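You operate a simulated robot arm through the tools that you are given. There is no shell and no other tool.

The job below is to be done with a simulated robot arm. You get a single attempt, and the scene is never put back.

JOB
Wipe the dusty oval patch, then roll its console to the yellow tape.
Fine: the console on the dolly; wipe with the teal rag with white band and put it back; the lever with orange ball frees the dolly and ends locked; the dolly's pointer stops on the tape. Where these are worked on the way, their far stop is far enough and under half their travel is too little: lever with orange ball.
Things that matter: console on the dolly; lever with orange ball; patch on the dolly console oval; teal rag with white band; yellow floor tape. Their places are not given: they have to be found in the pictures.

Only the result counts: the job must be done as asked and must still hold three seconds after the hand-in. Knocking over, shifting, dropping, spilling or breaking anything else fails it.

ROBOT AND FRAMES
A 7-joint arm with a two-finger parallel gripper, fixed in place. Base frame: the origin is on the floor under the middle of its stand, x ahead of it, y to its left, z up. Readings come in mm, rad, newtons and seconds.
It reaches about 1372 mm from its shoulder. Its first joint turns from -2.601 to 2.601 rad. Payload 3.43 kg.
Tool frame: the origin (TCP) lies between the finger pads and is the grasp point; the fingertips stand 30 mm ahead of it; z points along the fingers, y is the line along which they close. The gripper opens to 94 mm. The fingers are 28 mm wide and 10 mm thick; the gripper's body (50 by 96 mm) begins 55 mm behind the TCP.
Orientation is that of the tool frame in the base frame, as a unit quaternion [w, x, y, z]. With the fingers straight down and closing along the base's y, the tool's x points along the base's -x, its y along +y and its z along -z.

CONTROLS
- The arm moves only by the tool step_arm. Its argument "series" is a list that holds one entry, the list of rows, each a list of 7 numbers: the shift along the base's x, y, z in mm, then the turn, a rotation vector about the base's x, y, z in rad, then the opening in per cent of the stroke, from 0 (shut) to 100 (fully open). In form: [[[x, y, z, rx, ry, rz, jaw], ...]]. A call has 1 to 20 rows; each row shifts and turns the commanded pose from where the row before left it. A row lasts 0.2 s, in which the tool goes at most 50 mm and 0.15 rad; a call with a longer step from one row to the next is refused whole, and so is a gripper value outside its range. Where a pose cannot be reached the arm comes as near as it can. A force on the tool above 70 N (or 10 N above the force at the start of the call, whichever is more), or a blocked arm, ends the call early, and 0.2 s more pass. Each finger travels about 45 mm/s and halts on what it meets, pressing with about 33 N; the grip force reading is that of the motor and also rises with nothing between the fingers. The clock runs only during rows and for 0.2 s after the last one: add rows that do not move to give the fingers time. The reply holds the time, the measured pose of the TCP, the force on the tool along the base axes, the opening and the grip force, in the units named above and with some noise, with the torque about the TCP (base axes, N m) and any sound that the robot's microphone picked up.
- Cameras (640 x 400 px; columns grow to the right, rows downward): "scene" is fixed at [404.4, -657.7, 1169]; the picture's right is [0.99, -0.15, 0.00], its down [-0.03, -0.24, -0.97] and it looks along [0.14, 0.96, -0.24] (base axes); focal length 345 px, centre (320, 200). "wrist" rides on the gripper at [76, 14, -102] in the tool frame; the picture's right is [-0.18, 0.98, 0.00], its down [-0.75, -0.14, -0.64] and it looks along [-0.63, -0.12, 0.77] (tool axes); focal length 243 px, centre (320, 200).
- get_image(camera): a new picture of that camera. It takes no simulated time.
- measure_at(camera, pixels): there is no depth. For up to 12 entries [column, row, z] of the newest picture of that camera ("zoom" is the newest enlarged one), the place [x, y] in the base frame at which the ray of that pixel passes the height z, good to about 2 mm, but the place of the scene camera against the robot may be out by one fixed shift of up to 25 mm in any direction. It takes no simulated time.
- enlarge(camera, box): a new picture of the part [left, top, right, bottom] of that camera's present view, enlarged. It takes no simulated time.
- hand_in(): hands the job in; it is judged then, once.

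Unless the task says otherwise, let go and move clear before handing in.

The tools are called after "Call:" as a command line: name --argument value ..., lists and objects as JSON in quotes. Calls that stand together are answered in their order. step_arm: Moves the arm, as the interface text tells. Its arguments: {"type":"object","properties":{"series":{"type":"array"}},"required":["series"]} The other tools are called the same way: get_image (camera) takes a picture; measure_at (camera, pixels) gives the place at which the rays of pixels pass given heights; enlarge (camera, box) takes an enlarged picture of a part of a camera's view; hand_in () hands the job in.

At the start:

```text
clock: 0.0
tcp_pos: [334.3, 580.9, 909.7]
orientation: [0.0, -0.001, 1.0, 0.0]
contact_force: [0.4, 0.1, 0.5]
wrist_torque: [0.01, 0.01, 0.0]
finger_gap: 93.8
gripper_force: 0.1
```

scene: 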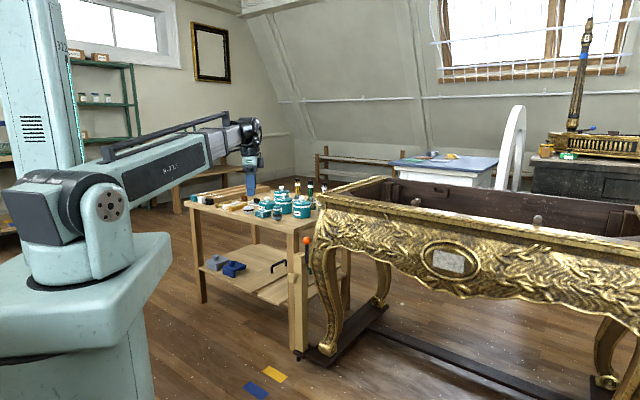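
wrist: 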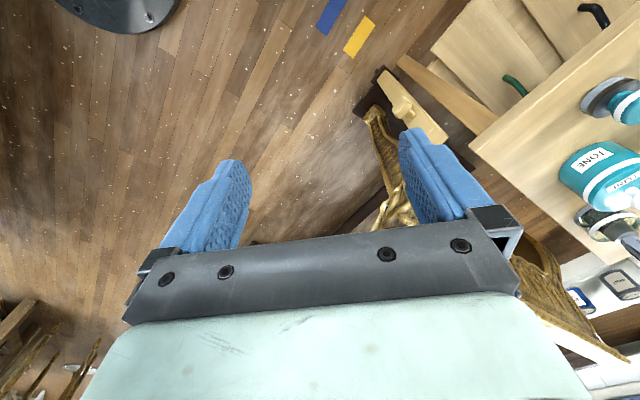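

The scene shows a gilded console on a dolly at right, with an oval patch near (448,262), a lever with an orange ball near (306,242), yellow tape near (274,374), and a blue tape near (256,390). I'll enlarge the views to find the rag and details.

Call:
enlarge --camera "scene" --box '[180, 160, 360, 280]'

Call:
enlarge --camera "scene" --box '[180, 230, 420, 400]'

Call:
enlarge --camera "scene" --box '[320, 160, 640, 400]'

Call:
enlarge --camera "wrist" --box '[300, 0, 640, 220]'

```text
3.33 times, centred on (270, 220) of scene
```

zoom: 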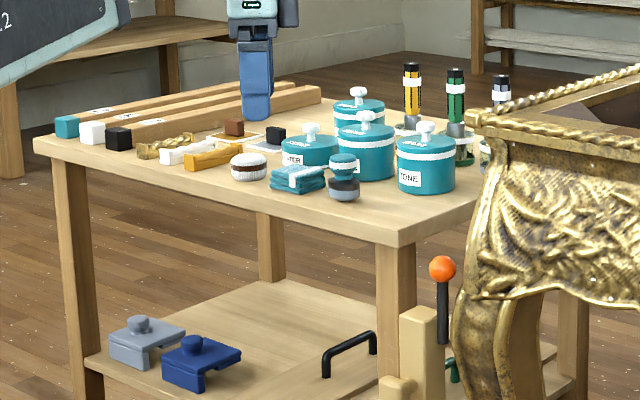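

```text
2.35 times, centred on (300, 315) of scene
```

zoom: 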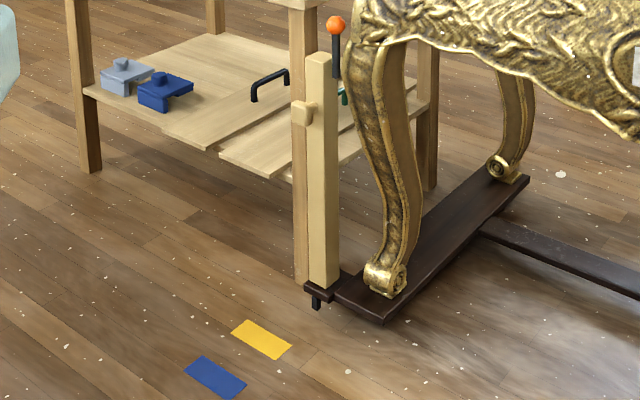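

```text
1.67 times, centred on (480, 280) of scene
```

zoom: 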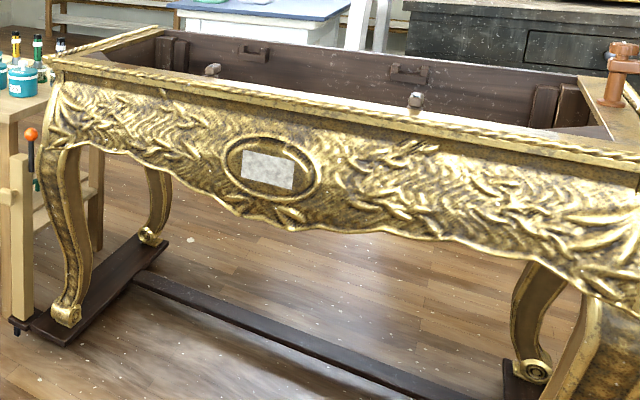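

```text
1.82 times, centred on (470, 110) of wrist
```

zoom: 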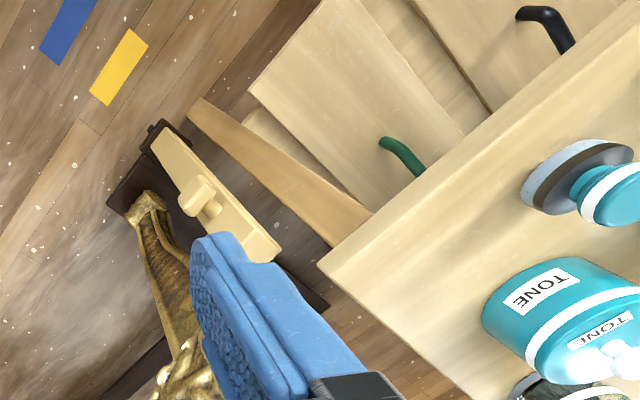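

The rag appears to be the folded teal cloth at about scene (263,213). I'll measure the floor marks, the post and the lever at plausible heights.

Call:
get_image --camera "scene"

Call:
measure_at --camera "scene" --pixels '[[274, 374, 0], [256, 390, 0], [298, 358, 0], [298, 358, 50], [263, 213, 750], [263, 213, 800], [263, 213, 700], [249, 195, 880], [203, 302, 0], [306, 240, 700], [320, 362, 0], [387, 303, 0]]'

Call:
get_image --camera "wrist"

Call:
measure_at --camera "wrist" --pixels '[[359, 37, 0], [331, 16, 0], [384, 70, 0], [384, 70, 50], [470, 145, 750], [470, 145, 700], [620, 105, 750], [404, 106, 600]]'

```text
taken
```

scene: 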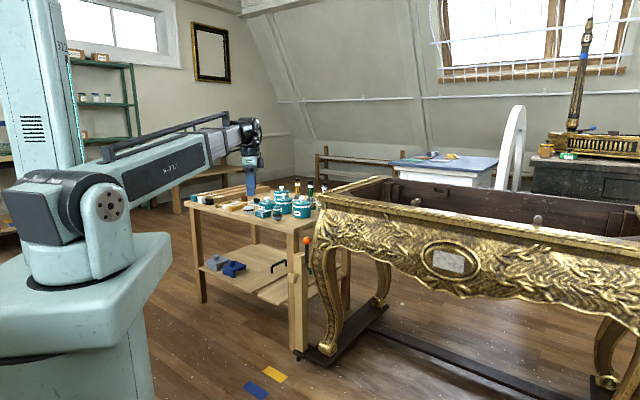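

```text
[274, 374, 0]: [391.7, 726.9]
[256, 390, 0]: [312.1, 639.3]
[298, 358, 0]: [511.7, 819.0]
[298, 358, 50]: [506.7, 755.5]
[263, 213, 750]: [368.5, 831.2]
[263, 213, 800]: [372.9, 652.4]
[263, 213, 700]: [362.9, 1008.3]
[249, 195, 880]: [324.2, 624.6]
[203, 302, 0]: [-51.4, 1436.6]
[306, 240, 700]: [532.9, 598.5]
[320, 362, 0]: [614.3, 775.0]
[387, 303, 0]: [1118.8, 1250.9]
```

```text
taken
```

wrist: 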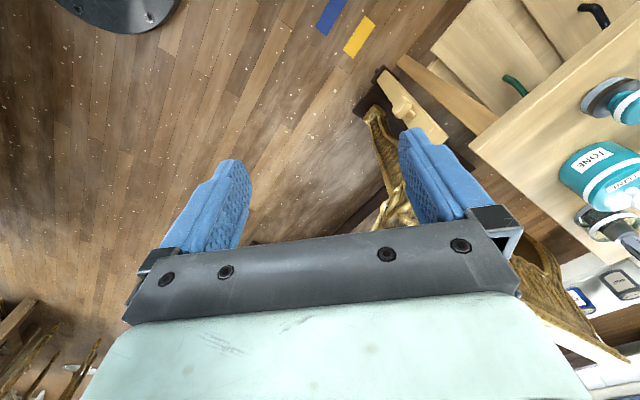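

```text
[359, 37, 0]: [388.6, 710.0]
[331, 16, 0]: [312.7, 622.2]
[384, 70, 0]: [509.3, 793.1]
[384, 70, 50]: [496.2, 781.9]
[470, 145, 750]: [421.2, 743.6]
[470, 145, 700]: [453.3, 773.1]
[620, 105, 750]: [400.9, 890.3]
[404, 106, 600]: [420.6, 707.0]
```

The marks agree between cameras: yellow tape centre about (389,710), blue about (313,622), and the dolly post base near (505,785). I'll raise the arm and turn the tool about the vertical so the wrist camera looks toward the bench and console.

Call:
step_arm --series '[[[0, 0, 20, 0, 0, 0.14, 100], [0, 0, 20, 0, 0, 0.14, 100], [0, 0, 20, 0, 0, 0.14, 100], [0, 0, 20, 0, 0, 0.14, 100], [0, 0, 20, 0, 0, 0.14, 100], [0, 0, 20, 0, 0, 0.14, 100], [0, 0, 20, 0, 0, 0.14, 100], [0, 0, 20, 0, 0, 0.14, 100]]]'

Call:
get_image --camera "wrist"

Call:
get_image --camera "scene"

```text
clock: 1.8
tcp_pos: [331.9, 580.3, 1070.6]
orientation: [0.001, -0.533, 0.846, 0.001]
contact_force: [-0.2, -0.6, 0.0]
wrist_torque: [0.0, 0.0, 0.04]
finger_gap: 94.2
gripper_force: 0.0
```

```text
taken
```

wrist: 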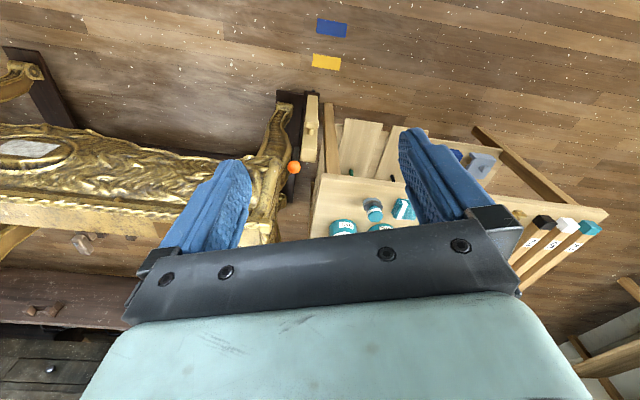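

```text
taken
```

scene: 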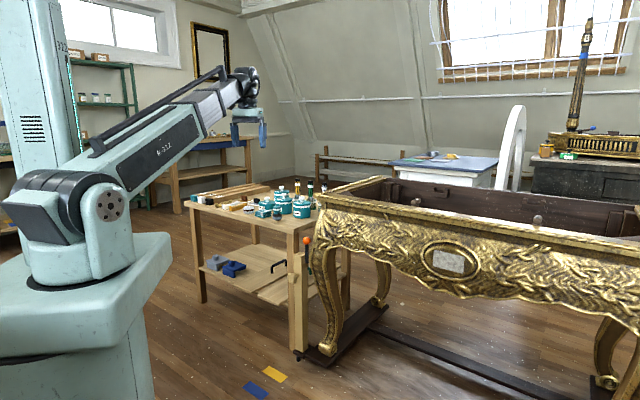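

Now the wrist view shows tapes at (331,28) and (325,62), the post at (312,130), the orange ball at (294,167) and the rag at (403,210). I'll enlarge this area.

Call:
enlarge --camera "wrist" --box '[250, 10, 410, 110]'

Call:
enlarge --camera "wrist" --box '[240, 80, 368, 220]'

Call:
enlarge --camera "wrist" --box '[310, 140, 470, 240]'

Call:
enlarge --camera "wrist" --box '[0, 100, 160, 220]'

```text
4.00 times, centred on (330, 60) of wrist
```

zoom: 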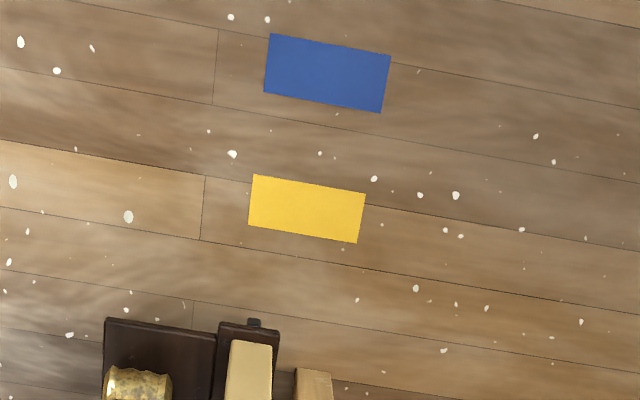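

```text
2.86 times, centred on (304, 150) of wrist
```

zoom: 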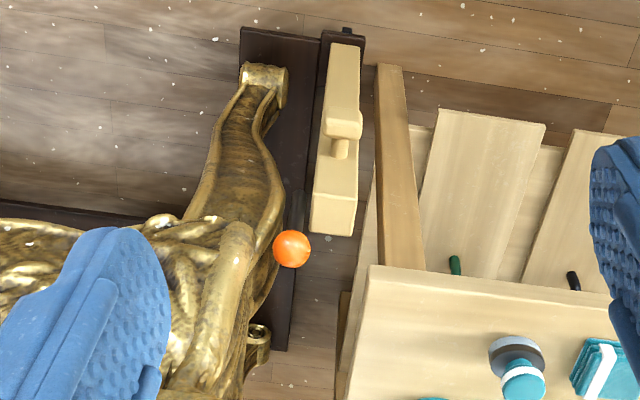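

```text
4.00 times, centred on (390, 190) of wrist
```

zoom: 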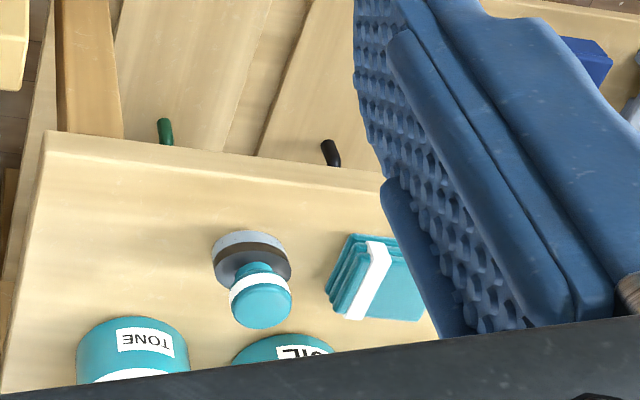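

```text
3.33 times, centred on (80, 160) of wrist
```

zoom: 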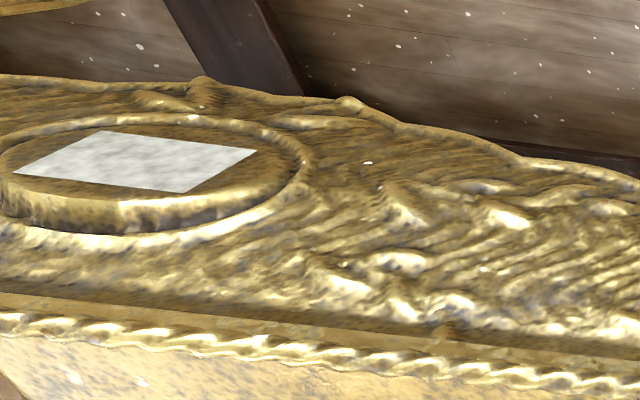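

The dusty patch is the grey rectangle in the oval on the console's front apron, and the pointer is a small black tab at about wrist (313,90). I'll measure tapes, pointer, post and rag in this view.

Call:
measure_at --camera "wrist" --pixels '[[313.5, 60.5, 0], [341, 58, 0], [339, 70.5, 0], [312, 66, 0], [326.5, 62, 0], [317.5, 18.5, 0], [347.5, 24, 0], [345, 38, 0], [316, 32.5, 0], [313.4, 90.3, 0], [313.4, 90.3, 30], [313.4, 90.3, 60]]'

Call:
measure_at --camera "wrist" --pixels '[[294, 167, 600], [294, 167, 650], [294, 167, 550], [312, 97, 0], [317, 96, 550], [304, 159, 600], [318, 162, 600], [403, 209, 650], [403, 209, 630], [403, 209, 670], [321, 173, 640], [375, 210, 660]]'

Call:
enlarge --camera "scene" --box '[270, 220, 350, 270]'

Call:
enlarge --camera "scene" --box '[260, 325, 360, 388]'

```text
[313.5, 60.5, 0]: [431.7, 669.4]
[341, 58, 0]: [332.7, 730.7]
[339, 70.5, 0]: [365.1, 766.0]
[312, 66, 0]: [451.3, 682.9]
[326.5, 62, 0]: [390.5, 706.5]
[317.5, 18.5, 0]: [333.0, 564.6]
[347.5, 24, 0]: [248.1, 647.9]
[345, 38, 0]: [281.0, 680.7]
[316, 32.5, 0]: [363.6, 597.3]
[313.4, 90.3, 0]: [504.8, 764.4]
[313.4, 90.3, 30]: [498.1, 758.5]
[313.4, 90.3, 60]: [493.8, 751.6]
```

```text
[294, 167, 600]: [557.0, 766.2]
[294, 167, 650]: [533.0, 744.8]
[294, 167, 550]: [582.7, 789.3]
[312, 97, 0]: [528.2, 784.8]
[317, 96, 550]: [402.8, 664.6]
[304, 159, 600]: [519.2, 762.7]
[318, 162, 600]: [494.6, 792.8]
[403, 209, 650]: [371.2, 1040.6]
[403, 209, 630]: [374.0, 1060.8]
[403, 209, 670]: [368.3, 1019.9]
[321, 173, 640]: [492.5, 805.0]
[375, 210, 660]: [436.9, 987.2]
```

```text
8.00 times, centred on (310, 245) of scene
```

zoom: 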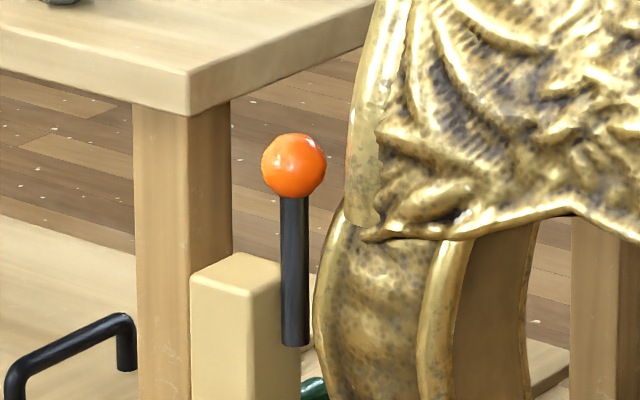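

```text
6.35 times, centred on (310, 356) of scene
```

zoom: 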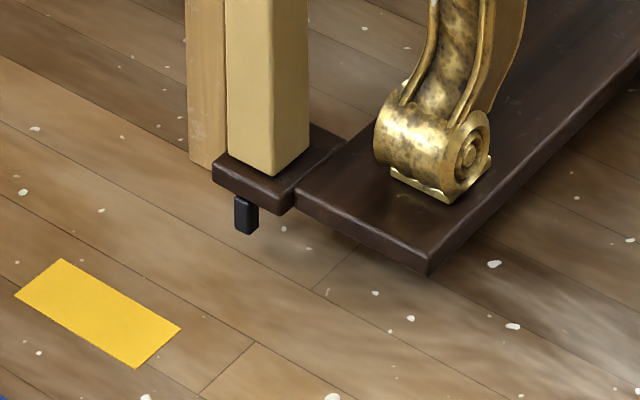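

Tape centre is about (391,707), its short axis runs along (0.70,0.71), and the pointer is near (500,760), so the roll is about 115 mm toward the robot. Next I'll move over the bench above the rag for a closer look.

Call:
step_arm --series '[[[2, 42, -15, 0, 0, -0.034, 100], [2, 42, -15, 0, 0, -0.034, 100], [2, 42, -15, 0, 0, -0.034, 100], [2, 42, -15, 0, 0, -0.034, 100], [2, 42, -15, 0, 0, -0.034, 100], [2, 42, -15, 0, 0, -0.034, 100], [2, 42, -15, 0, 0, -0.034, 100], [2, 42, -15, 0, 0, -0.034, 100], [2, 42, -15, 0, 0, -0.034, 100], [2, 42, -15, 0, 0, -0.034, 100]]]'

Call:
get_image --camera "wrist"

Call:
get_image --camera "scene"

```text
clock: 4.0
tcp_pos: [353.0, 1002.6, 919.8]
orientation: [0.0, -0.381, 0.925, 0.0]
contact_force: [-0.6, -0.6, 0.9]
wrist_torque: [0.03, 0.0, 0.01]
finger_gap: 93.9
gripper_force: 0.1
```

```text
taken
```

wrist: 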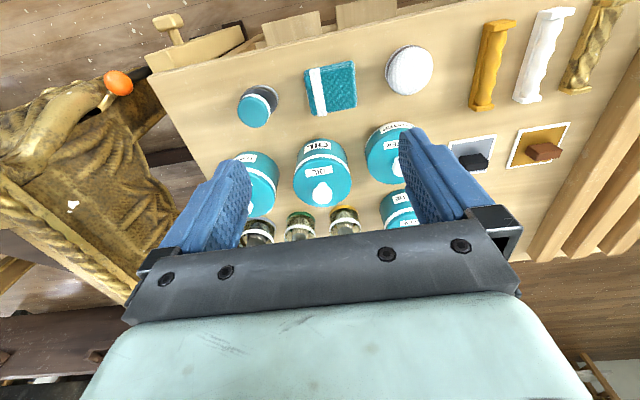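

```text
taken
```

scene: 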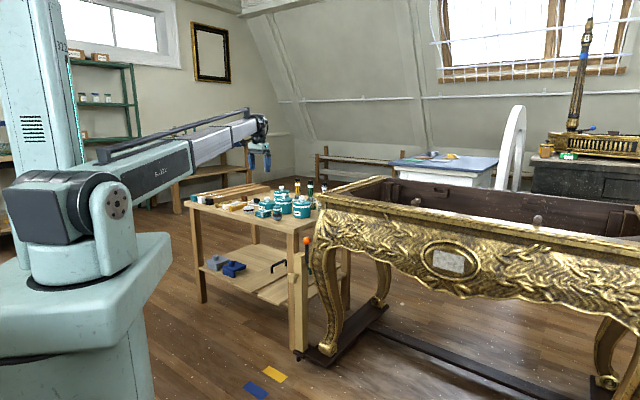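

The rag is clear at wrist (331,88) with the ball at (118,83) and the post's T-knob at (170,25). I'll enlarge and measure these.

Call:
enlarge --camera "wrist" --box '[230, 40, 450, 178]'

Call:
enlarge --camera "wrist" --box '[60, 0, 260, 125]'

Call:
measure_at --camera "wrist" --pixels '[[331, 88, 640], [331, 88, 650], [331, 88, 660], [118, 83, 550], [118, 83, 600], [118, 83, 650], [147, 60, 640], [147, 60, 630], [147, 60, 650], [170, 22, 480], [170, 22, 520], [170, 22, 440]]'

```text
2.90 times, centred on (340, 109) of wrist
```

zoom: 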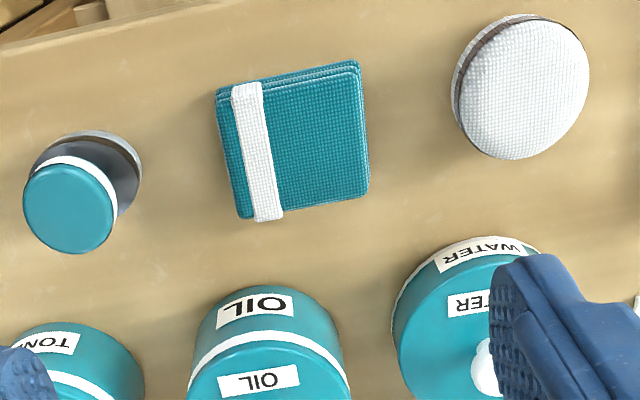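

```text
3.20 times, centred on (160, 62) of wrist
```

zoom: 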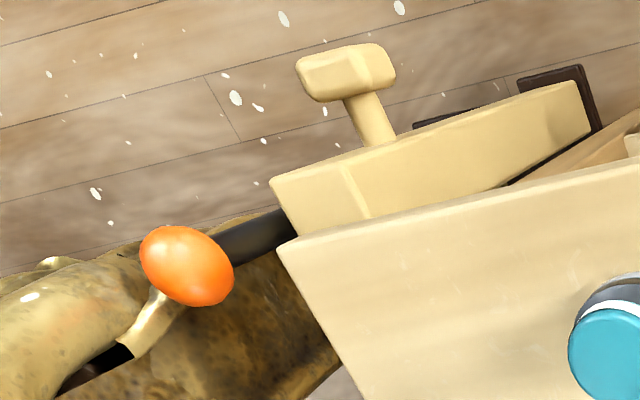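

```text
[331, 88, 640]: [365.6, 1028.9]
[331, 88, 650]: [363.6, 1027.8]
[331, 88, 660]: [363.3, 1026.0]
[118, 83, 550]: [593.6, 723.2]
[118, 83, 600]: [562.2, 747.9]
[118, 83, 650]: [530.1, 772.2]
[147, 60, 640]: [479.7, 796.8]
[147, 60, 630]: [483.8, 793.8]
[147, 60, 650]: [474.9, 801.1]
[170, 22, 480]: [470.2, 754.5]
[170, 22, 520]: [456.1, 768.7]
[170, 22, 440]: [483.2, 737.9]
```

By combining two views the ball is at about (548,757,620) and the T-knob at about (482,743,450). Now I'll measure the rag's top corners and nearby objects at candidate heights.

Call:
measure_at --camera "wrist" --pixels '[[304.9, 74.5, 660], [353.8, 64.8, 660], [356.6, 107.2, 660], [312.5, 115.2, 660], [304.9, 74.5, 650], [353.8, 64.8, 650], [356.6, 107.2, 650], [312.5, 115.2, 650], [277, 95, 660], [386, 75, 650], [322, 140, 690], [146.9, 76.7, 640]]'

```text
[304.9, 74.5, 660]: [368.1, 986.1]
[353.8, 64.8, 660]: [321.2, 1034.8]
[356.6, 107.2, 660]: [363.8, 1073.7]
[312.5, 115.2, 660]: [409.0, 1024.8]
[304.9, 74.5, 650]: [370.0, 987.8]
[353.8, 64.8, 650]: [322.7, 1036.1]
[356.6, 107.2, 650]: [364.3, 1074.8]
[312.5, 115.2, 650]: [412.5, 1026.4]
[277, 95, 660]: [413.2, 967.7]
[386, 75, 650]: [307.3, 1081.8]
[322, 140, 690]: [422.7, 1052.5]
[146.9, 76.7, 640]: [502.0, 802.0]
```

The rag is about 67 x 58 mm centred near (365,1030), aligned near 43°. Before picking it up I'll scout the apron patch and test the horizontal wiping pose with an empty gripper.

Call:
step_arm --series '[[[8.7, -46, 3, 0, 0, 0, 100], [8.7, -46, 3, 0, 0, 0, 100], [8.7, -46, 3, 0, 0, 0, 100], [8.7, -46, 3, 0, 0, 0, 100], [8.7, -46, 3, 0, 0, 0, 100], [8.7, -46, 3, 0, 0, 0, 100], [8.7, -46, 3, 0, 0, 0, 100], [8.7, -46, 3, 0, 0, 0, 100], [8.7, -46, 3, 0, 0, 0, 100], [8.7, -46, 3, 0, 0, 0, 100], [36, -29, -5, 0, 0, 0, 100], [36, -29, -5, 0, 0, 0, 100], [36, -29, -5, 0, 0, 0, 100], [36, -29, -5, 0, 0, 0, 100], [36, -29, -5, 0, 0, 0, 100], [36, -29, -5, 0, 0, 0, 100], [36, -29, -5, 0, 0, 0, 100], [36, -29, -5, 0, 0, 0, 100], [36, -29, -5, 0, 0, 0, 100], [36, -29, -5, 0, 0, 0, 100]]]'

Call:
get_image --camera "wrist"

Call:
get_image --camera "scene"

```text
clock: 8.2
tcp_pos: [798.9, 252.2, 899.2]
orientation: [0.0, -0.381, 0.925, 0.0]
contact_force: [0.2, -0.2, -0.8]
wrist_torque: [0.01, -0.02, 0.0]
finger_gap: 93.9
gripper_force: 0.1
```

```text
taken
```

wrist: 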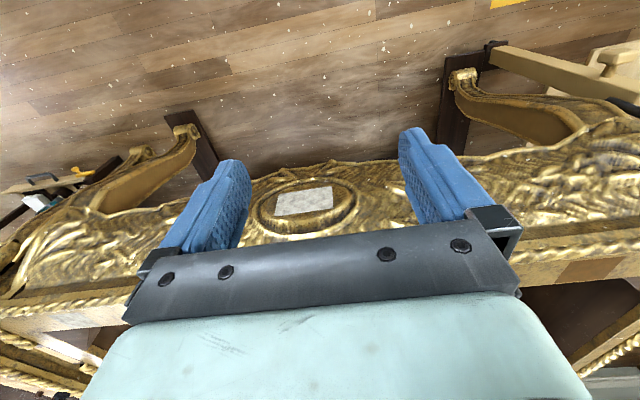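

```text
taken
```

scene: 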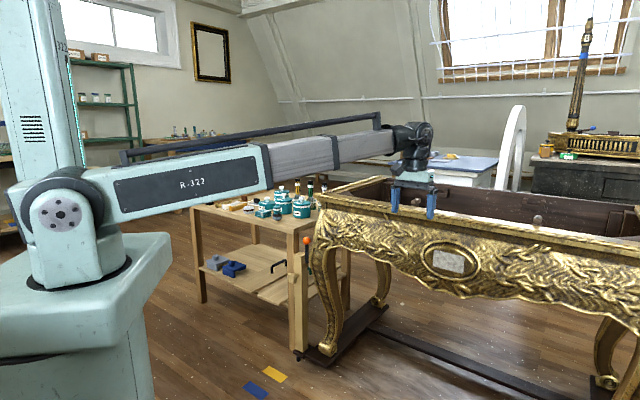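

The patch is at wrist (304,200); intersecting with the earlier view puts it near (970,338,681). I'll tilt the tool to horizontal facing the apron, standing off about 180 mm.

Call:
measure_at --camera "wrist" --pixels '[[304, 200, 660], [304, 200, 680], [304, 200, 700], [275, 199, 680], [331, 187, 680], [333, 204, 680], [276, 216, 680]]'

Call:
step_arm --series '[[[4, -3.8, -19.9, 0.1012, -0.1007, 0, 100], [4, -3.8, -19.9, 0.1012, -0.1007, 0, 100], [4, -3.8, -19.9, 0.1012, -0.1007, 0, 100], [4, -3.8, -19.9, 0.1012, -0.1007, 0, 100], [4, -3.8, -19.9, 0.1012, -0.1007, 0, 100], [4, -3.8, -19.9, 0.1012, -0.1007, 0, 100], [4, -3.8, -19.9, 0.1012, -0.1007, 0, 100], [4, -3.8, -19.9, 0.1012, -0.1007, 0, 100], [4, -3.8, -19.9, 0.1012, -0.1007, 0, 100], [4, -3.8, -19.9, 0.1012, -0.1007, 0, 100], [4, -3.8, -19.9, 0.1012, -0.1007, 0, 100]]]'

Call:
get_image --camera "wrist"

Call:
get_image --camera "scene"

```text
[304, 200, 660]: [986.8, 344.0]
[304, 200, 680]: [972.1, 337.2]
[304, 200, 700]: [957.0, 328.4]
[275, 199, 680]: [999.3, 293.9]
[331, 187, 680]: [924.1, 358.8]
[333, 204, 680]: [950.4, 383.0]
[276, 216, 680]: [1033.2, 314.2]
```

```text
clock: 10.6
tcp_pos: [843.7, 208.9, 678.2]
orientation: [0.652, -0.269, 0.654, 0.274]
contact_force: [-0.3, 0.4, -0.3]
wrist_torque: [0.01, -0.01, -0.02]
finger_gap: 94.0
gripper_force: 0.1
```

```text
taken
```

wrist: 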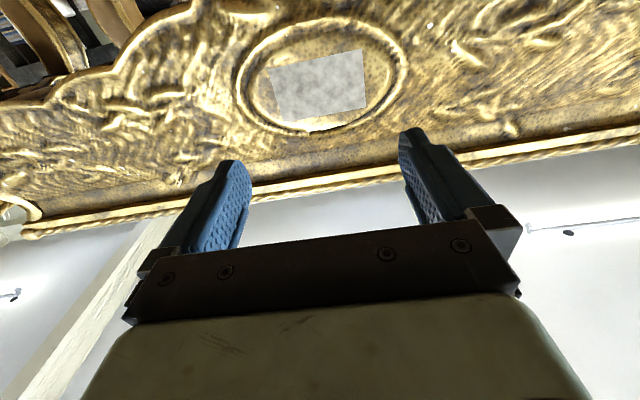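

```text
taken
```

scene: 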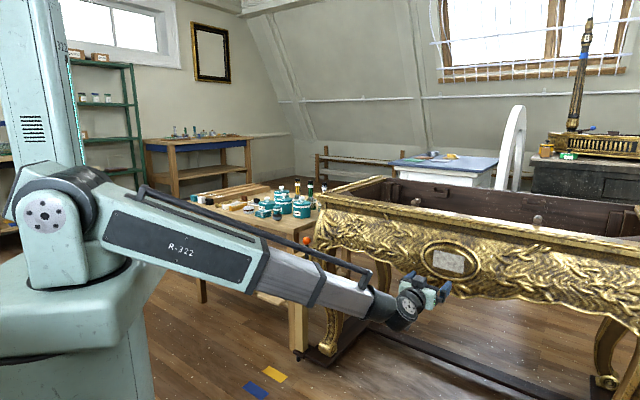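

The horizontal pose is reachable and the patch computes to about 98 x 57 mm, centred near (973,336,678) on a vertical face with normal along (0.705,0.709). I'll now go back to the rag by the reverse path.

Call:
step_arm --series '[[[-4, 3.8, 19.9, -0.1012, 0.1007, 0, 100], [-4, 3.8, 19.9, -0.1012, 0.1007, 0, 100], [-4, 3.8, 19.9, -0.1012, 0.1007, 0, 100], [-4, 3.8, 19.9, -0.1012, 0.1007, 0, 100], [-4, 3.8, 19.9, -0.1012, 0.1007, 0, 100], [-4, 3.8, 19.9, -0.1012, 0.1007, 0, 100], [-4, 3.8, 19.9, -0.1012, 0.1007, 0, 100], [-4, 3.8, 19.9, -0.1012, 0.1007, 0, 100], [-4, 3.8, 19.9, -0.1012, 0.1007, 0, 100], [-4, 3.8, 19.9, -0.1012, 0.1007, 0, 100], [-4, 3.8, 19.9, -0.1012, 0.1007, 0, 100], [-36, 29, 5, 0, 0, 0, 100], [-36, 29, 5, 0, 0, 0, 100], [-36, 29, 5, 0, 0, 0, 100], [-36, 29, 5, 0, 0, 0, 100], [-36, 29, 5, 0, 0, 0, 100], [-36, 29, 5, 0, 0, 0, 100], [-36, 29, 5, 0, 0, 0, 100], [-36, 29, 5, 0, 0, 0, 100], [-36, 29, 5, 0, 0, 0, 100]]]'

```text
clock: 14.8
tcp_pos: [474.1, 509.6, 940.3]
orientation: [0.0, -0.379, 0.926, 0.0]
contact_force: [0.5, -0.1, 0.1]
wrist_torque: [0.0, -0.01, -0.01]
finger_gap: 94.1
gripper_force: 0.1
```

The arm is clear and upright again. I'll move directly above the rag at z≈820 for a close look.

Call:
step_arm --series '[[[-8.35, 40, -9.2, 0, 0, -0.002, 100], [-8.35, 40, -9.2, 0, 0, -0.002, 100], [-8.35, 40, -9.2, 0, 0, -0.002, 100], [-8.35, 40, -9.2, 0, 0, -0.002, 100], [-8.35, 40, -9.2, 0, 0, -0.002, 100], [-8.35, 40, -9.2, 0, 0, -0.002, 100], [-8.35, 40, -9.2, 0, 0, -0.002, 100], [-8.35, 40, -9.2, 0, 0, -0.002, 100], [-8.35, 40, -9.2, 0, 0, -0.002, 100], [-8.35, 40, -9.2, 0, 0, -0.002, 100], [-8.35, 40, -9.2, 0, 0, -0.002, 100], [-8.35, 40, -9.2, 0, 0, -0.002, 100], [-8.35, 40, -9.2, 0, 0, -0.002, 100]]]'

Call:
get_image --camera "wrist"

Call:
enlarge --camera "wrist" --box '[220, 60, 420, 185]'

```text
clock: 17.6
tcp_pos: [368.7, 1032.4, 819.5]
orientation: [0.0, -0.369, 0.929, 0.001]
contact_force: [0.9, -0.8, -0.2]
wrist_torque: [0.03, 0.0, 0.0]
finger_gap: 93.9
gripper_force: 0.0
```

```text
taken
```

wrist: 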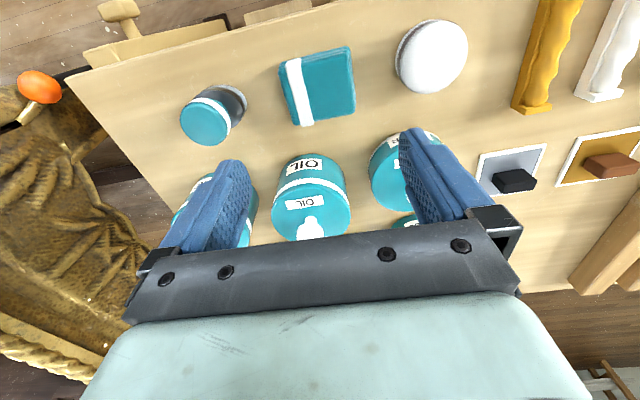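

```text
3.20 times, centred on (320, 122) of wrist
```

zoom: 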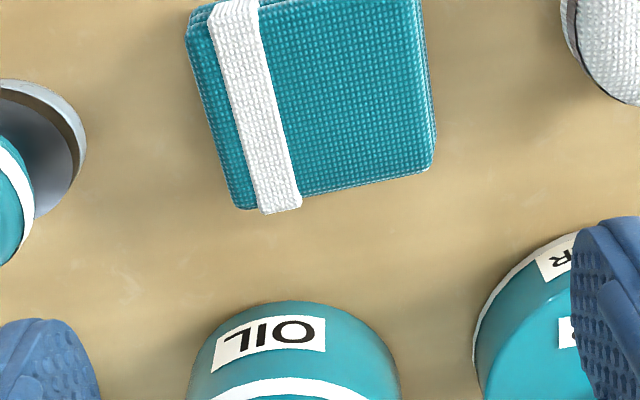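

The rag spans about (279,66)–(356,125) in the wrist view. I'll measure its corners again from this height.

Call:
measure_at --camera "wrist" --pixels '[[279, 66, 660], [350, 46.5, 660], [356, 111, 660], [294, 125, 660], [279, 66, 640], [350, 46.5, 640], [356, 111, 640], [294, 125, 640], [314, 154, 710], [245, 110, 640]]'

Call:
enlarge --camera "wrist" --box '[265, 35, 375, 135]'

Call:
enlarge --camera "scene" --box '[220, 185, 316, 245]'

```text
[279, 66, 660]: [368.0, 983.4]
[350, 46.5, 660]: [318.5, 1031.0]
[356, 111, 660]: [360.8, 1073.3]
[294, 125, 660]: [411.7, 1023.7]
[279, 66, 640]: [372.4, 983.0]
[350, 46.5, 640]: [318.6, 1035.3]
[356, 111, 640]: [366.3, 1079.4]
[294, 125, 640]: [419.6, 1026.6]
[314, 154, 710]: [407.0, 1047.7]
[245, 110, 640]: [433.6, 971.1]
```

```text
4.00 times, centred on (320, 85) of wrist
```

zoom: 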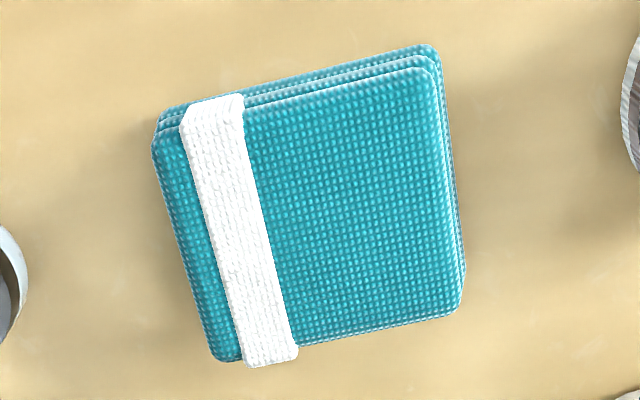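

```text
6.67 times, centred on (268, 215) of scene
```

zoom: 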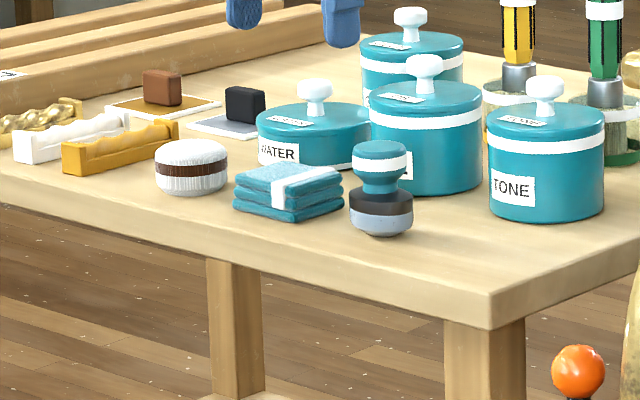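

Call:
measure_at --camera "zoom" --pixels '[[247, 215, 650]]'

Call:
measure_at --camera "wrist" --pixels '[[278.8, 71.5, 660], [348.8, 52.8, 660], [355.7, 111.5, 660], [294.5, 125, 660], [281, 61, 640], [347.5, 46.5, 640]]'

```text
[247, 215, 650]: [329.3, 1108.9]
```

```text
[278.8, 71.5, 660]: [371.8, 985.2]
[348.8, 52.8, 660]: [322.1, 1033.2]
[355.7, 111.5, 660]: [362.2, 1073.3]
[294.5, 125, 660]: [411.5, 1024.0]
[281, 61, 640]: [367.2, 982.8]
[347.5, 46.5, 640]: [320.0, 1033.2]
```

Rag top centre is (367,1029), yaw about 45°. I'll align and descend to TCP z≈692, with the fingers open around it.

Call:
step_arm --series '[[[-0.9, -1.7, -10, 0, 0, 0.015, 100], [-0.9, -1.7, -17, 0, 0, 0.015, 100], [0, 0, -20, 0, 0, 0, 100], [0, 0, -20, 0, 0, 0, 100], [0, 0, -20, 0, 0, 0, 100], [0, 0, -20, 0, 0, 0, 100], [0, 0, -20, 0, 0, 0, 100], [0, 0, 0, 0, 0, 0, 100]]]'

Call:
get_image --camera "wrist"

Call:
get_image --camera "scene"

Call:
enlarge --camera "scene" --box '[220, 175, 316, 235]'

```text
clock: 19.4
tcp_pos: [367.4, 1030.8, 698.4]
orientation: [0.0, -0.383, 0.924, 0.0]
contact_force: [0.6, -0.8, -0.3]
wrist_torque: [0.04, -0.01, 0.01]
finger_gap: 94.1
gripper_force: 0.1
```

```text
taken
```

wrist: 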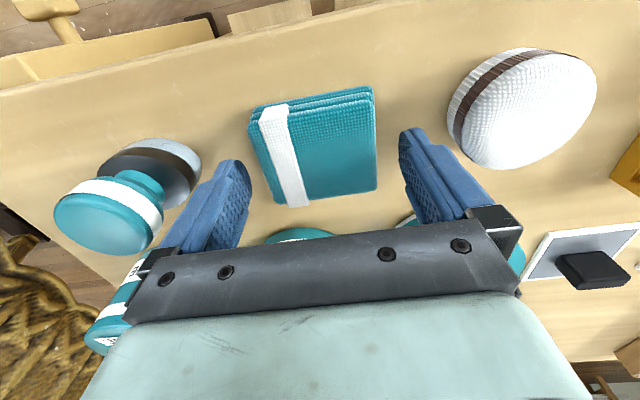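

```text
taken
```

scene: 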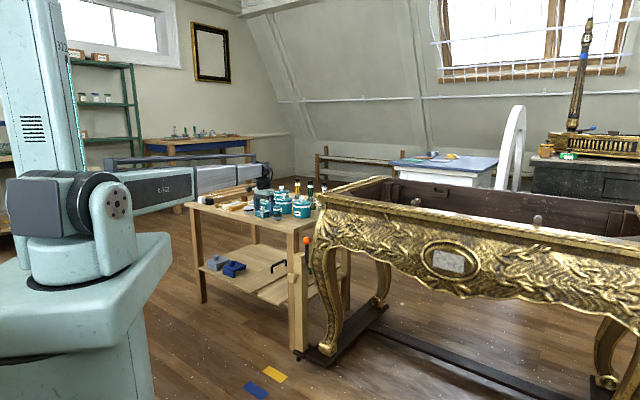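

```text
6.67 times, centred on (268, 205) of scene
```

zoom: 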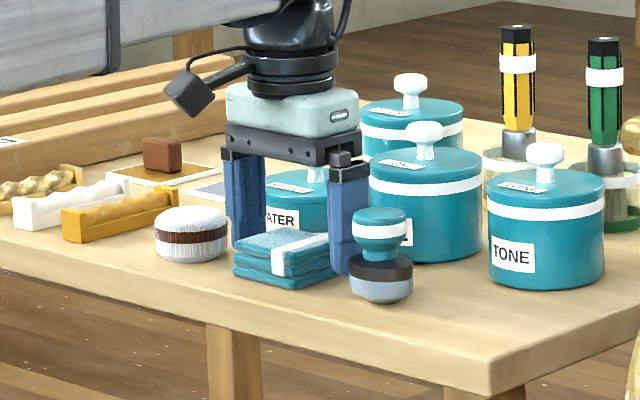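

Call:
enlarge --camera "wrist" --box '[180, 70, 440, 233]'

Call:
measure_at --camera "wrist" --pixels '[[250, 123, 660], [373, 98, 660], [378, 188, 660], [274, 204, 660], [250, 123, 655], [373, 98, 655], [378, 188, 655], [274, 204, 655]]'

```text
2.45 times, centred on (310, 152) of wrist
```

zoom: 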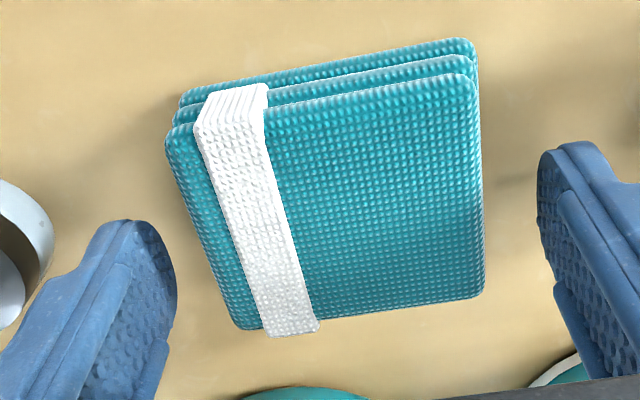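

```text
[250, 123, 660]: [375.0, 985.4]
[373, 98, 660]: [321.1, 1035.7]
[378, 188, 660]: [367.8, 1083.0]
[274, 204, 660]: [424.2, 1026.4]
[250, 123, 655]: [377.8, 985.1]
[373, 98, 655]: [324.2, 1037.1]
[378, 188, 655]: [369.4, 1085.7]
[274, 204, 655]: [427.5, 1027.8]
```

The rag top seems higher than assumed (about z 684 by comparing two heights), so the bench top may be near 660. I'll hold a moment to settle and then creep down in small steps to feel for the bench.

Call:
step_arm --series '[[[0, -1, 0, 0, 0, 0, 100], [0, 0, 0, 0, 0, 0, 100], [0, 0, 0, 0, 0, 0, 100]]]'

Call:
step_arm --series '[[[0, 0, -3, 0, 0, 0, 100], [0, 0, 0, 0, 0, 0, 100]]]'

```text
clock: 20.2
tcp_pos: [366.8, 1028.5, 696.6]
orientation: [0.0, -0.383, 0.924, 0.0]
contact_force: [0.1, -0.4, -0.5]
wrist_torque: [-0.03, 0.03, 0.02]
finger_gap: 93.8
gripper_force: 0.0
```

```text
clock: 20.8
tcp_pos: [366.8, 1028.3, 694.3]
orientation: [0.0, -0.383, 0.924, 0.0]
contact_force: [-0.9, 0.1, -0.9]
wrist_torque: [0.01, 0.0, 0.01]
finger_gap: 93.9
gripper_force: 0.1
```

No contact yet at TCP z 694. I'll keep creeping down.

Call:
step_arm --series '[[[0, 0, -3, 0, 0, 0, 100], [0, 0, 0, 0, 0, 0, 100]]]'

Call:
step_arm --series '[[[0, 0, -3, 0, 0, 0, 100], [0, 0, 0, 0, 0, 0, 100]]]'

Call:
get_image --camera "wrist"

Call:
enlarge --camera "scene" --box '[240, 190, 304, 230]'

```text
clock: 21.4
tcp_pos: [368.7, 1027.2, 691.3]
orientation: [0.0, -0.383, 0.924, 0.0]
contact_force: [-0.8, -0.6, 0.0]
wrist_torque: [0.05, -0.01, 0.01]
finger_gap: 93.7
gripper_force: 0.1
```

```text
clock: 22.0
tcp_pos: [367.2, 1025.7, 690.0]
orientation: [0.002, -0.383, 0.924, 0.001]
contact_force: [0.4, 2.2, 9.0]
wrist_torque: [-0.37, -0.25, 0.03]
finger_gap: 93.2
gripper_force: 0.1
```

```text
taken
```

wrist: 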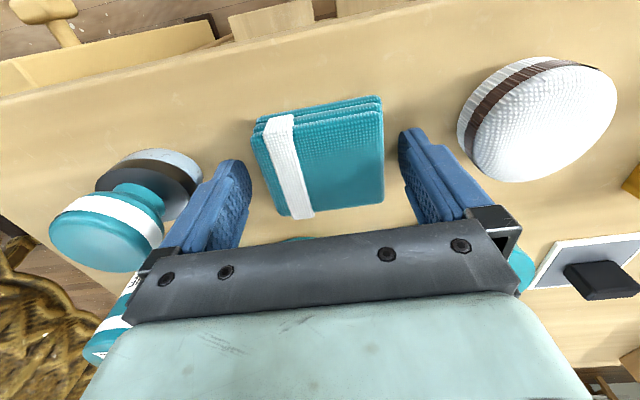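

```text
10.00 times, centred on (272, 210) of scene
```

zoom: 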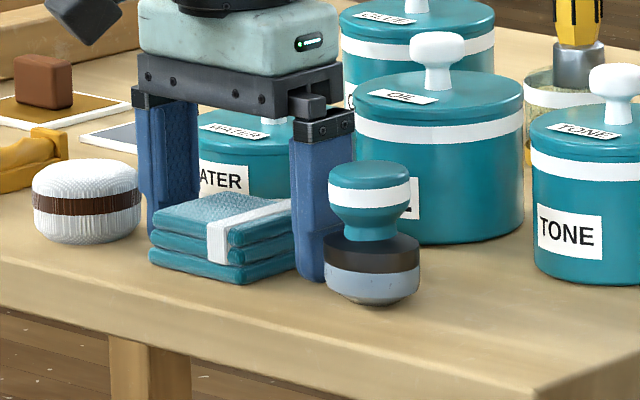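

Contact at TCP z≈690 with about 9 N, so the bench top is z≈660. I'll rise to leave the fingertips about 8 mm above the bench and re-centre on the rag.

Call:
step_arm --series '[[[0, 0, 4, 0, 0, 0, 100], [0, 0, 5, 0, 0, 0, 100], [0, 0, 0, 0, 0, 0, 100], [0, 0, 0, 0, 0, 0, 100]]]'

Call:
get_image --camera "wrist"

Call:
enlarge --camera "wrist" --box '[180, 70, 440, 233]'

```text
clock: 23.0
tcp_pos: [366.7, 1026.3, 697.8]
orientation: [0.0, -0.382, 0.924, -0.001]
contact_force: [0.0, 0.2, 0.3]
wrist_torque: [0.01, 0.0, 0.03]
finger_gap: 94.2
gripper_force: 0.0
```

```text
taken
```

wrist: 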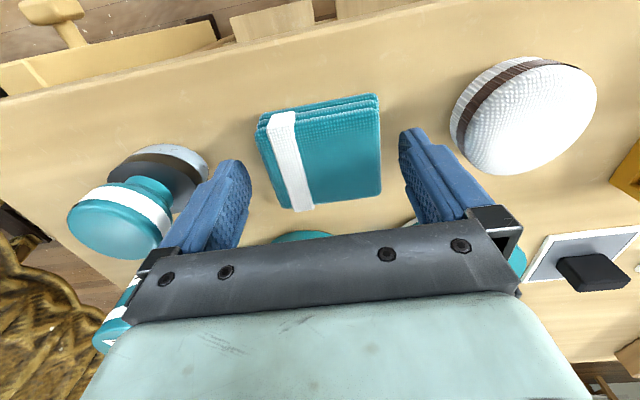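

```text
2.45 times, centred on (310, 152) of wrist
```

zoom: 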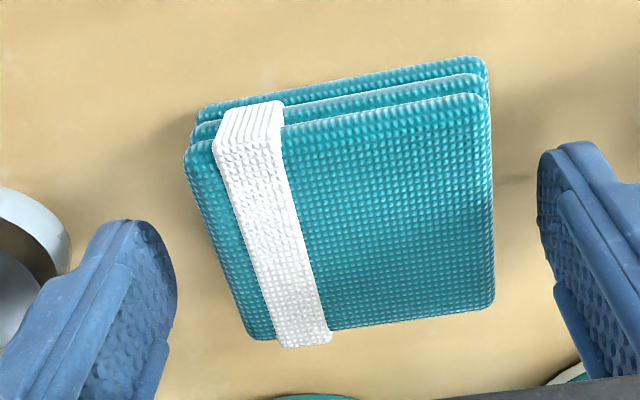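

Call:
measure_at --camera "wrist" --pixels '[[254.9, 133.6, 683], [378.2, 110.4, 683], [380.6, 194, 683], [281.4, 208.3, 683], [260, 113, 663], [377, 93, 663]]'

```text
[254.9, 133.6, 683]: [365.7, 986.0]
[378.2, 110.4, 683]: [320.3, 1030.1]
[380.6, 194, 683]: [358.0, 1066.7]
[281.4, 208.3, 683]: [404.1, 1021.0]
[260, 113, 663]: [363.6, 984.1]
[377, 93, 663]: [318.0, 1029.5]
```

Rag centre is (362,1026), 63 x 52 mm with top near 683. I'll shift 4.5 mm in x and close the gripper.

Call:
step_arm --series '[[[-4.5, 0, 0, 0, 0, 0, 100], [0, 0, 0, 0, 0, 0, 100], [0, 0, 0, 0, 0, 0, 60], [0, 0, 0, 0, 0, 0, 30], [0, 0, 0, 0, 0, 0, 0], [0, 0, 0, 0, 0, 0, 0], [0, 0, 0, 0, 0, 0, 0], [0, 0, 0, 0, 0, 0, 0]]]'

Call:
get_image --camera "wrist"

Call:
enlarge --camera "scene" --box '[240, 190, 304, 230]'

```text
clock: 24.8
tcp_pos: [361.0, 1026.9, 697.7]
orientation: [0.0, -0.383, 0.924, 0.0]
contact_force: [-0.9, -0.1, 0.4]
wrist_torque: [-0.02, 0.0, -0.01]
finger_gap: 66.6
gripper_force: 33.0
```

```text
taken
```

wrist: 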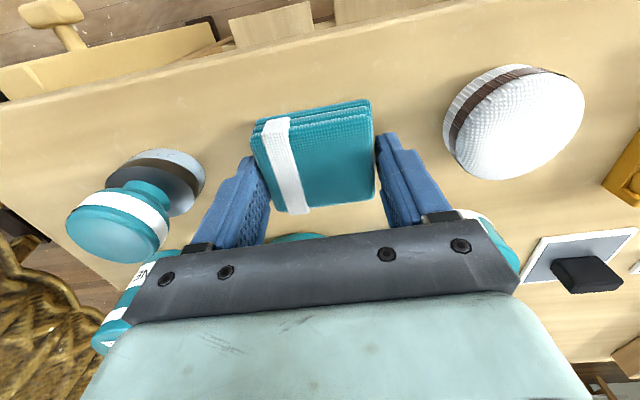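

```text
10.00 times, centred on (272, 210) of scene
```

zoom: 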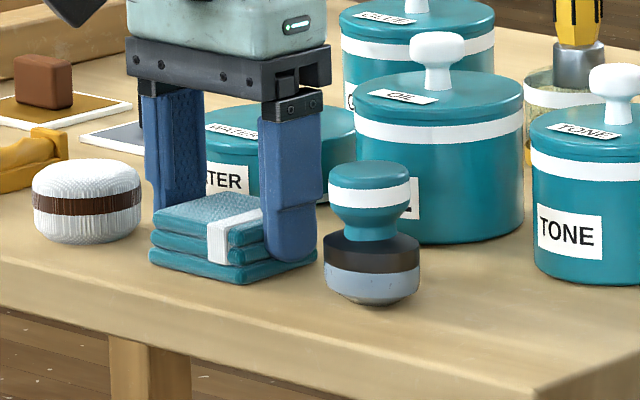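

The gripper closed at 66.6 mm with 33 N, so the rag is held. I'll lift straight up and check.

Call:
step_arm --series '[[[0, 0, 10, 0, 0, 0, 0], [0, 0, 20, 0, 0, 0, 0], [0, 0, 30, 0, 0, 0, 0], [0, 0, 40, 0, 0, 0, 0], [0, 0, 40, 0, 0, 0, 0], [0, 0, 0, 0, 0, 0, 0]]]'

Call:
get_image --camera "wrist"

Call:
enlarge --camera "scene" --box '[224, 170, 304, 220]'

```text
clock: 26.2
tcp_pos: [362.3, 1025.8, 836.7]
orientation: [0.0, -0.382, 0.924, 0.0]
contact_force: [0.0, 1.4, -0.4]
wrist_torque: [0.02, -0.01, 0.0]
finger_gap: 66.6
gripper_force: 33.1
```

```text
taken
```

wrist: 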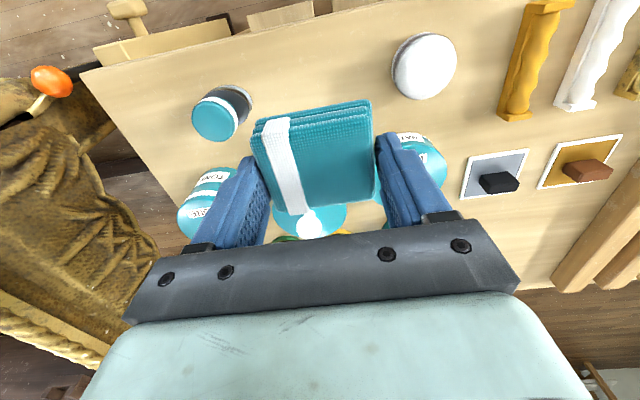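

```text
8.00 times, centred on (264, 195) of scene
```

zoom: 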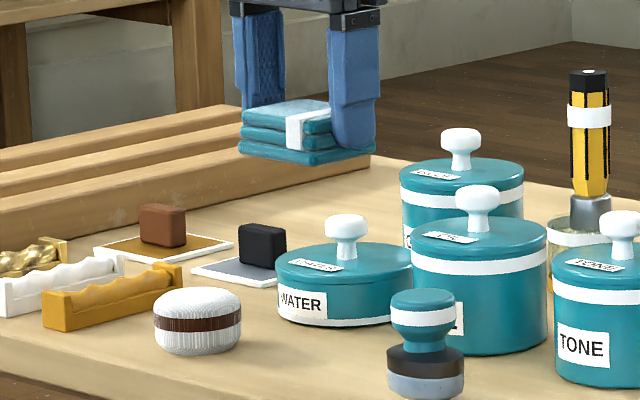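

The rag is firmly held and protrudes below the fingertips. I'll carry it to the apron along the known clear path.

Call:
step_arm --series '[[[9.3, -43, 8.6, 0, 0, 0, 0], [9.3, -43, 8.6, 0, 0, 0, 0], [9.3, -43, 8.6, 0, 0, 0, 0], [9.3, -43, 8.6, 0, 0, 0, 0], [9.3, -43, 8.6, 0, 0, 0, 0], [9.3, -43, 8.6, 0, 0, 0, 0], [9.3, -43, 8.6, 0, 0, 0, 0], [9.3, -43, 8.6, 0, 0, 0, 0], [9.3, -43, 8.6, 0, 0, 0, 0], [9.3, -43, 8.6, 0, 0, 0, 0], [9.3, -43, 8.6, 0, 0, 0, 0], [9.3, -43, 8.6, 0, 0, 0, 0], [36, -28.7, -5, 0, 0, 0, 0], [36, -28.7, -5, 0, 0, 0, 0], [36, -28.7, -5, 0, 0, 0, 0], [36, -28.7, -5, 0, 0, 0, 0], [36, -28.7, -5, 0, 0, 0, 0], [36, -28.7, -5, 0, 0, 0, 0], [36, -28.7, -5, 0, 0, 0, 0], [36, -28.7, -5, 0, 0, 0, 0]]]'

Call:
step_arm --series '[[[35, -28, 0, 0, 0, 0, 0], [4, -3.8, -19.9, 0.1012, -0.1007, 0, 0], [4, -3.8, -19.9, 0.1012, -0.1007, 0, 0], [4, -3.8, -19.9, 0.1012, -0.1007, 0, 0], [4, -3.8, -19.9, 0.1012, -0.1007, 0, 0], [4, -3.8, -19.9, 0.1012, -0.1007, 0, 0], [4, -3.8, -19.9, 0.1012, -0.1007, 0, 0], [4, -3.8, -19.9, 0.1012, -0.1007, 0, 0], [4, -3.8, -19.9, 0.1012, -0.1007, 0, 0], [4, -3.8, -19.9, 0.1012, -0.1007, 0, 0], [4, -3.8, -19.9, 0.1012, -0.1007, 0, 0], [4, -3.8, -19.9, 0.1012, -0.1007, 0, 0], [0, 0, 0, 0, 0, 0, 0]]]'

Call:
get_image --camera "wrist"

Call:
get_image --camera "scene"

```text
clock: 30.4
tcp_pos: [763.4, 279.5, 899.4]
orientation: [0.0, -0.382, 0.924, 0.0]
contact_force: [0.6, -0.6, -0.9]
wrist_torque: [-0.01, -0.02, 0.04]
finger_gap: 66.7
gripper_force: 32.5
```

```text
clock: 33.2
tcp_pos: [842.5, 212.3, 681.8]
orientation: [0.653, -0.272, 0.652, 0.273]
contact_force: [-0.7, 0.7, -0.3]
wrist_torque: [0.01, -0.02, -0.01]
finger_gap: 66.7
gripper_force: 33.1
```

```text
taken
```

wrist: 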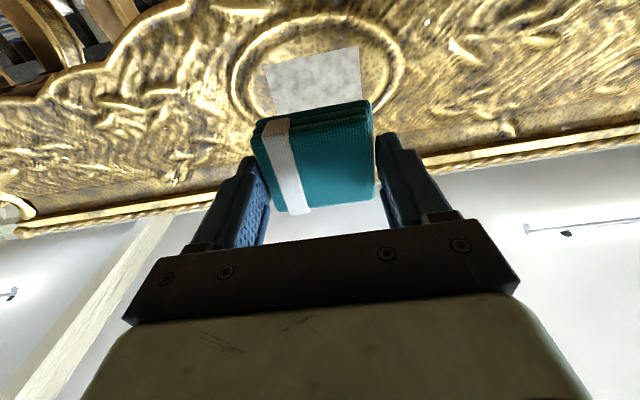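

```text
taken
```

scene: 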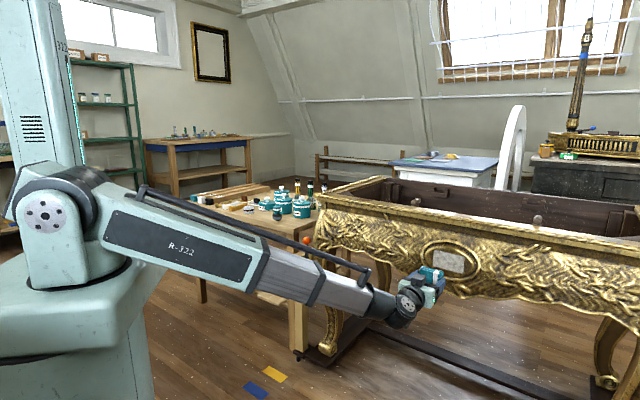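

The rag faces the patch about 140 mm away. I'll advance 110 mm, correcting by 5 mm laterally and 4 mm down.

Call:
step_arm --series '[[[16.2, 14.9, -0.8, 0, 0, 0, 0], [16.2, 14.9, -0.8, 0, 0, 0, 0], [16.2, 14.9, -0.8, 0, 0, 0, 0], [16.2, 14.9, -0.8, 0, 0, 0, 0], [16.2, 14.9, -0.8, 0, 0, 0, 0], [0, 0, 0, 0, 0, 0, 0]]]'

Call:
get_image --camera "wrist"

Call:
enlarge --camera "scene" --box '[380, 220, 508, 300]'

```text
clock: 34.6
tcp_pos: [923.9, 284.9, 677.5]
orientation: [0.653, -0.27, 0.653, 0.273]
contact_force: [0.2, 0.1, -0.2]
wrist_torque: [0.01, -0.03, 0.03]
finger_gap: 66.7
gripper_force: 33.0
```

```text
taken
```

wrist: 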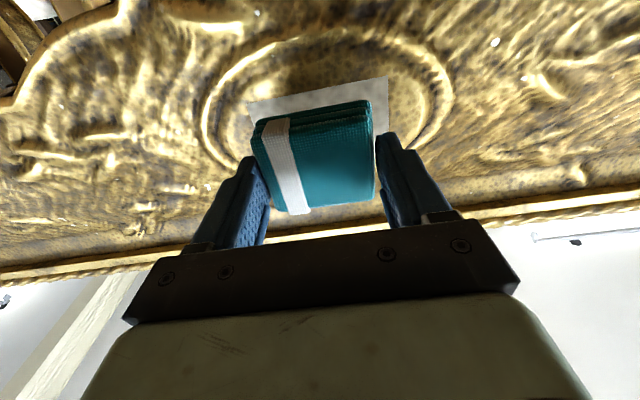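

```text
5.00 times, centred on (444, 260) of scene
```

zoom: 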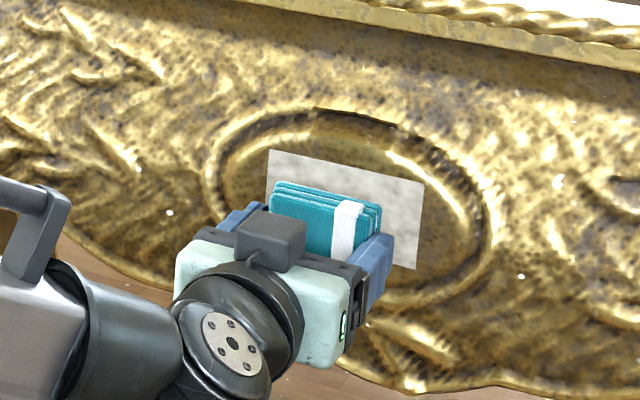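

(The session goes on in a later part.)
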